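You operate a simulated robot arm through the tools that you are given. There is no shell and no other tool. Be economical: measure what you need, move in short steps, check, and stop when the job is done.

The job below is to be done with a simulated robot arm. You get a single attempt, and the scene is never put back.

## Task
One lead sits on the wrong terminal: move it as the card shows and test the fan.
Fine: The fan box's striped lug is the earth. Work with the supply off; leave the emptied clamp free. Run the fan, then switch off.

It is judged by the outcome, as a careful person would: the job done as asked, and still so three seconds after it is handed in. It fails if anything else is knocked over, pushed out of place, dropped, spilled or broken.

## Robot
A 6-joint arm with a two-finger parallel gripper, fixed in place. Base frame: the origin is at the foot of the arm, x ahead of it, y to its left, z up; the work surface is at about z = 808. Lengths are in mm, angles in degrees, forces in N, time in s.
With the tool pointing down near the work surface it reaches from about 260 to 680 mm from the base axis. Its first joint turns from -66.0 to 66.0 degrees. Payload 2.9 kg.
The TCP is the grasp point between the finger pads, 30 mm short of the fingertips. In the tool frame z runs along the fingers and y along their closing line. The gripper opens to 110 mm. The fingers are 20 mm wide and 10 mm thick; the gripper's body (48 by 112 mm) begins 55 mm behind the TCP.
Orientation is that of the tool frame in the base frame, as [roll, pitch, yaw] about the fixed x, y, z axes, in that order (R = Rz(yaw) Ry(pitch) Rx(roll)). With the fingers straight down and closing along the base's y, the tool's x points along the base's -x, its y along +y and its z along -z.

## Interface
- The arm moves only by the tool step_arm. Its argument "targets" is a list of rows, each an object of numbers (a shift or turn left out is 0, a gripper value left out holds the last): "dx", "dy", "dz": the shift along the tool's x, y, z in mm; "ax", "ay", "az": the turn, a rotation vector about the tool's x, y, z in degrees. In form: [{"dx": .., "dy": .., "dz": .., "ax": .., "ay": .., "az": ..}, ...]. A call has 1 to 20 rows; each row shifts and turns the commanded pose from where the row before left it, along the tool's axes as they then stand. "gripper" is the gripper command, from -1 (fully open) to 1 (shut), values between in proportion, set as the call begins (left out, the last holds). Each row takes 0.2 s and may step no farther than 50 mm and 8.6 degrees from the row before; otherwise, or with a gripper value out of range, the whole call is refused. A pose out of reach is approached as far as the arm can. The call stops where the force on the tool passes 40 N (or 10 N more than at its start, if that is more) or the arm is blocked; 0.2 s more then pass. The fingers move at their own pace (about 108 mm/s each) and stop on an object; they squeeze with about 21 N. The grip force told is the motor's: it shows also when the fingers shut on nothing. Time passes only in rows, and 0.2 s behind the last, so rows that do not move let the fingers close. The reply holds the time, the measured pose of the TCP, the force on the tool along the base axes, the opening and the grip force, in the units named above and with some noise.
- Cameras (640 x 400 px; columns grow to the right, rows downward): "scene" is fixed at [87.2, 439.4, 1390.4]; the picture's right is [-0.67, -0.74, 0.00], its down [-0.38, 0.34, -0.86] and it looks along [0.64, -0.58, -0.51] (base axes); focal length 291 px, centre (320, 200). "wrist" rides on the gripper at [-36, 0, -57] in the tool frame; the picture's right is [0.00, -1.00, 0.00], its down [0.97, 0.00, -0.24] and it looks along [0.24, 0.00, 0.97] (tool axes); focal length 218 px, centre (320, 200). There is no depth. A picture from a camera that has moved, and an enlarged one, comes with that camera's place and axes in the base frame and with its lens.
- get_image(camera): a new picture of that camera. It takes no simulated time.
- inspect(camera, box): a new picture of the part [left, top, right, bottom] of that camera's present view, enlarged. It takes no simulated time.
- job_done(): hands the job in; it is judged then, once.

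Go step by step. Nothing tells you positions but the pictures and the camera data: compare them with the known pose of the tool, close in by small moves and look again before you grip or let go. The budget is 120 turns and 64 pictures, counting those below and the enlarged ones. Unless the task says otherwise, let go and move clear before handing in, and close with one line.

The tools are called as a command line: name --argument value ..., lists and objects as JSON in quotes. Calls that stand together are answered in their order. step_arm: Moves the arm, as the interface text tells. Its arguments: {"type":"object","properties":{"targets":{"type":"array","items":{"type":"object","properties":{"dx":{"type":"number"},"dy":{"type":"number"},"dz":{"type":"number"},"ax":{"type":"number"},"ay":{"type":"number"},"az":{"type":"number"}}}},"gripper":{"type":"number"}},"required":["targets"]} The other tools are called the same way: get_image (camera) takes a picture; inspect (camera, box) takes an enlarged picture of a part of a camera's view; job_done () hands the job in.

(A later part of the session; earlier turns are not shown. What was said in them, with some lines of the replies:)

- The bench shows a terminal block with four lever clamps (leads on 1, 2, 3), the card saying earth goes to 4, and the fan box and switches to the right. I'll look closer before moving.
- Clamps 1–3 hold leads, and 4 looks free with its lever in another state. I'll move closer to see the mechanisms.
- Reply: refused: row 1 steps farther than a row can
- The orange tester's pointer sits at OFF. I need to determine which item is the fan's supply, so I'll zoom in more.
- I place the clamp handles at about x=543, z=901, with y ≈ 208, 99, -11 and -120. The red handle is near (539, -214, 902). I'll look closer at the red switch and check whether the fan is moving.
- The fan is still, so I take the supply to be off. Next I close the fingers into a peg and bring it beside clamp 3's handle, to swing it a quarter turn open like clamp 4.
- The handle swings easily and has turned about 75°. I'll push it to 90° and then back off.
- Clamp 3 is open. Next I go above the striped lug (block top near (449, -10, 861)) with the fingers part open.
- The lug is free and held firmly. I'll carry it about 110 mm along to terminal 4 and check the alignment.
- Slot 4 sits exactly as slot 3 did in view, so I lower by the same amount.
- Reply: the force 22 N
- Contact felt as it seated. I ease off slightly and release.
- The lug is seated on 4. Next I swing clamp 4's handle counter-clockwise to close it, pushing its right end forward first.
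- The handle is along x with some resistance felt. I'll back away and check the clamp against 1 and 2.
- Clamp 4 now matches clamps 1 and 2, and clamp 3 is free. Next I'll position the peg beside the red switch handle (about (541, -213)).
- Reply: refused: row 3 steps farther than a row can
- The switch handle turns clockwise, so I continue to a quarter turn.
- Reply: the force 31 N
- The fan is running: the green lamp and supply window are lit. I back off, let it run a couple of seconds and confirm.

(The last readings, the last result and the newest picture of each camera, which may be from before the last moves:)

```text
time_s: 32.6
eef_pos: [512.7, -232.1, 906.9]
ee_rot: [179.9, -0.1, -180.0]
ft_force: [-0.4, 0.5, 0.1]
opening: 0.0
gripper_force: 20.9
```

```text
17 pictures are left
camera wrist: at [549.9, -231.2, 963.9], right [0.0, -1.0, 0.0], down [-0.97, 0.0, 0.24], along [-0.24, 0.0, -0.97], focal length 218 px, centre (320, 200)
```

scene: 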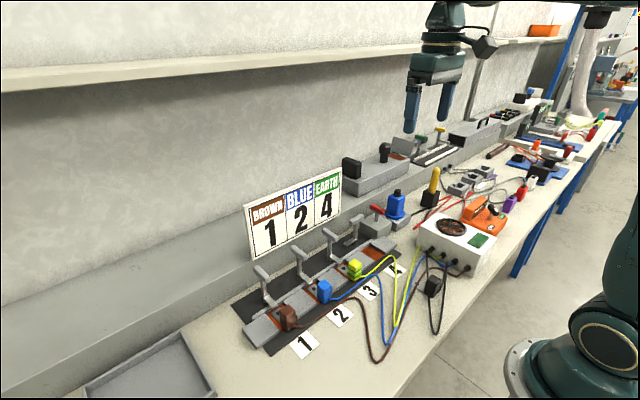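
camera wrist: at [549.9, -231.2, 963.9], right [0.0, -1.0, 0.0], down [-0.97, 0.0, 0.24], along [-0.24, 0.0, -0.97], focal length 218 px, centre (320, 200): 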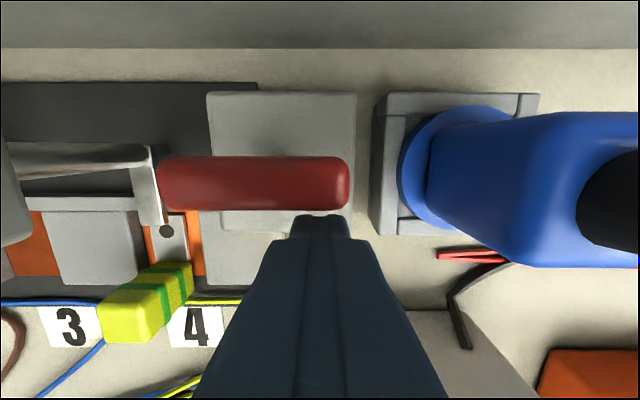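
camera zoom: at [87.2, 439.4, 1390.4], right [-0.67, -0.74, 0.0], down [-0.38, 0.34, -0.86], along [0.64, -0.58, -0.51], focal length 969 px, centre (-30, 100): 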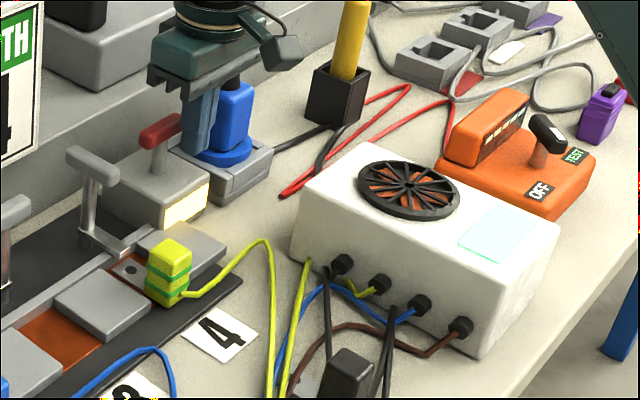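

It runs with the supply window lit. I let it run a few more seconds, then swing the handle back toward off.

step_arm --targets '[{}, {}, {}, {}, {}, {}, {}, {}, {}, {}]'

inspect --camera "scene" --box '[350, 170, 500, 290]'

step_arm --targets '[{"dx": -8}, {"dx": -4, "dy": -4}, {"dx": -4, "dy": -3}, {"dx": -7, "dy": -2}, {"dx": -8}, {}]'

get_image --camera "wrist"

```text
time_s: 34.8
eef_pos: [511.6, -231.8, 907.4]
ee_rot: [-180.0, 0.0, -179.9]
ft_force: [0.7, 0.1, -0.2]
opening: 0.2
gripper_force: 20.5
```

```text
3.33 times, centred on (425, 230) of scene
camera zoom: at [87.2, 439.4, 1390.4], right [-0.67, -0.74, 0.0], down [-0.38, 0.34, -0.86], along [0.64, -0.58, -0.51], focal length 969 px, centre (-30, 100)
```

zoom: 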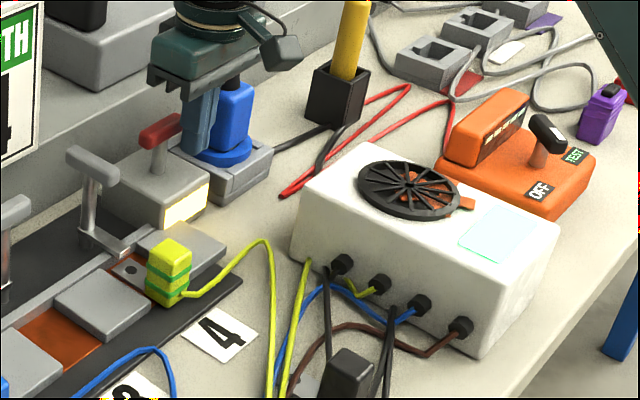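

```text
time_s: 36.2
eef_pos: [541.3, -242.2, 907.7]
ee_rot: [-180.0, 0.0, -180.0]
ft_force: [0.9, -2.4, -1.4]
opening: 0.2
gripper_force: 20.9
```

```text
15 pictures are left
camera wrist: at [579.7, -241.4, 964.1], right [0.0, -1.0, 0.0], down [-0.97, 0.0, 0.24], along [-0.24, 0.0, -0.97], focal length 218 px, centre (320, 200)
```

wrist: 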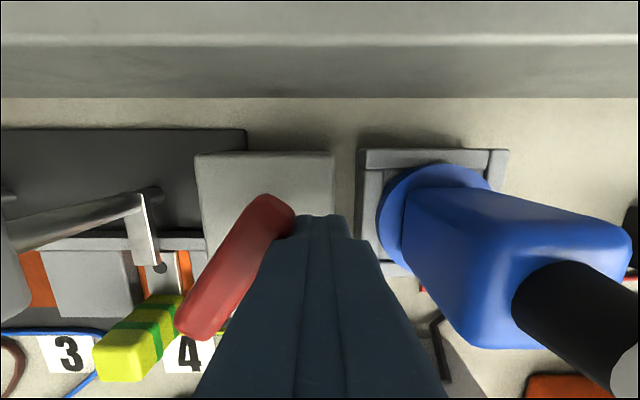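

step_arm --targets '[{"dx": 6, "dy": -3}, {"dz": -45}, {"dx": 10, "dy": 36}, {"dx": 7, "dy": 37}, {"dz": 22}, {"dz": 23}, {"dy": -9}, {"dy": -6}, {"dy": -5}, {}]'

get_image --camera "wrist"

```text
time_s: 38.4
eef_pos: [521.0, -191.2, 906.2]
ee_rot: [179.9, 0.0, -180.0]
ft_force: [-0.2, -0.1, -0.1]
opening: 0.0
gripper_force: 20.4
```

```text
14 pictures are left
camera wrist: at [558.1, -191.2, 963.2], right [0.0, -1.0, 0.0], down [-0.97, 0.0, 0.24], along [-0.24, 0.0, -0.97], focal length 218 px, centre (320, 200)
```

wrist: 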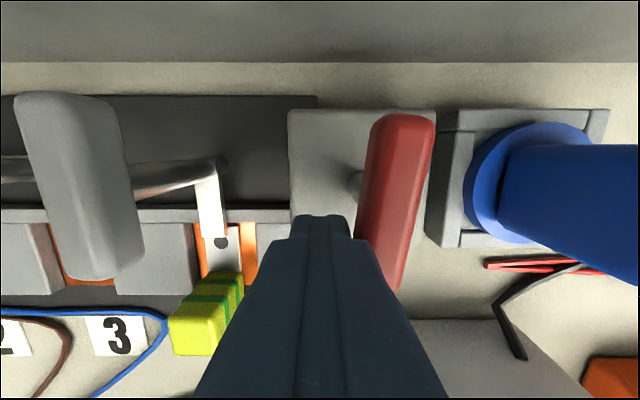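

step_arm --targets '[{"dy": -2}, {"dy": -1.5}, {"dy": -1}, {}]'

inspect --camera "wrist" --box '[240, 60, 560, 300]'

```text
time_s: 39.4
eef_pos: [520.2, -194.9, 907.4]
ee_rot: [-179.9, 0.0, -179.9]
ft_force: [-2.0, 2.4, 1.9]
opening: 0.0
gripper_force: 20.8
```

```text
1.67 times, centred on (400, 180) of wrist
camera zoom: at [557.5, -194.8, 963.8], right [0.0, -1.0, 0.0], down [-0.97, 0.0, 0.24], along [-0.24, 0.0, -0.97], focal length 364 px, centre (187, 233)
```

zoom: 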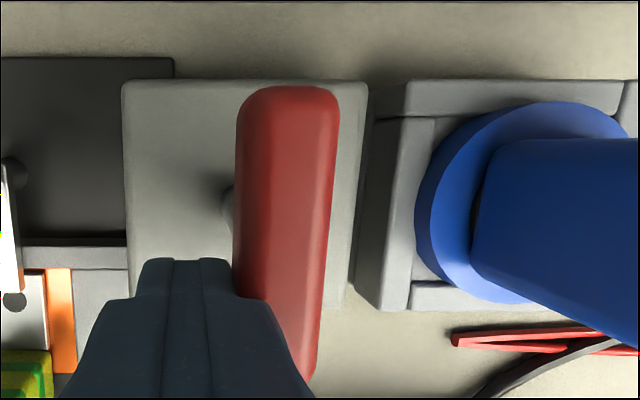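

The handle is back parallel to x. I back away and make the final check.

step_arm --targets '[{"dy": 8}, {"dz": -45}, {"dx": 40, "dz": -25}, {"dx": 45, "dz": -20}, {"dx": 40, "dz": -20}, {}, {}, {}]'

get_image --camera "scene"

inspect --camera "scene" --box '[330, 170, 500, 300]'

get_image --camera "wrist"

```text
time_s: 41.2
eef_pos: [399.0, -187.5, 1019.1]
ee_rot: [179.9, 0.0, -180.0]
ft_force: [-0.1, -0.5, -0.7]
opening: 0.0
gripper_force: 21.5
```

```text
12 pictures are left
```

scene: 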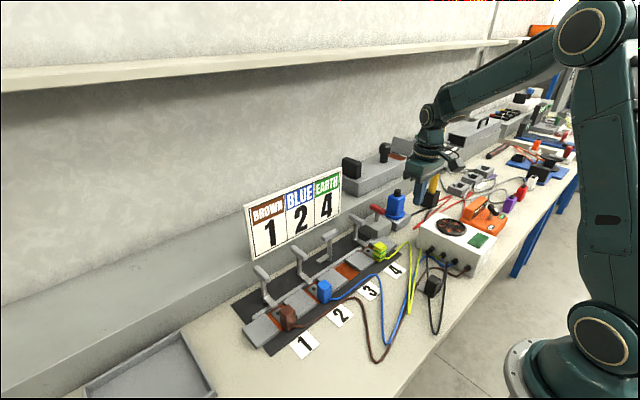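

```text
3.08 times, centred on (415, 235) of scene
camera zoom: at [87.1, 439.4, 1390.4], right [-0.67, -0.74, 0.0], down [-0.38, 0.34, -0.86], along [0.64, -0.58, -0.51], focal length 895 px, centre (28, 92)
```

zoom: 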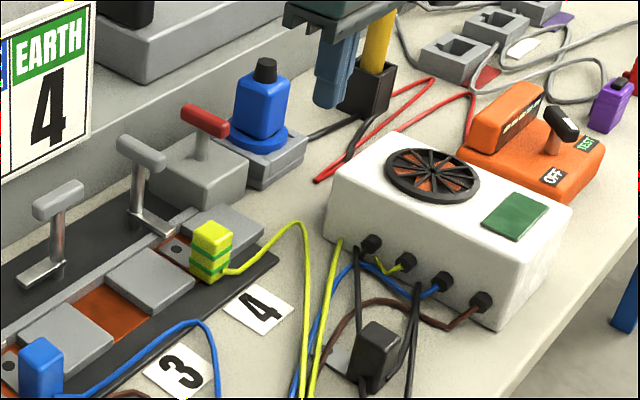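

```text
10 pictures are left
camera wrist: at [436.3, -187.8, 1075.7], right [0.0, -1.0, 0.0], down [-0.97, 0.0, 0.24], along [-0.24, 0.0, -0.97], focal length 218 px, centre (320, 200)
```

wrist: 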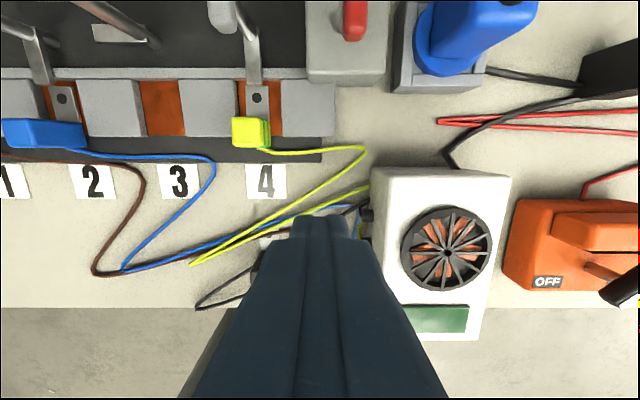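

The earth lead is clamped on 4, clamp 3 is open and empty, and the supply window and fan lamp are dark. The arm is clear, so I'm handing in.

job_done

```text
The job is handed in.
```

I moved the striped earth lead from terminal 3 to terminal 4 and clamped it, leaving clamp 3 open and empty. The fan ran when tested, and the supply is switched off again.
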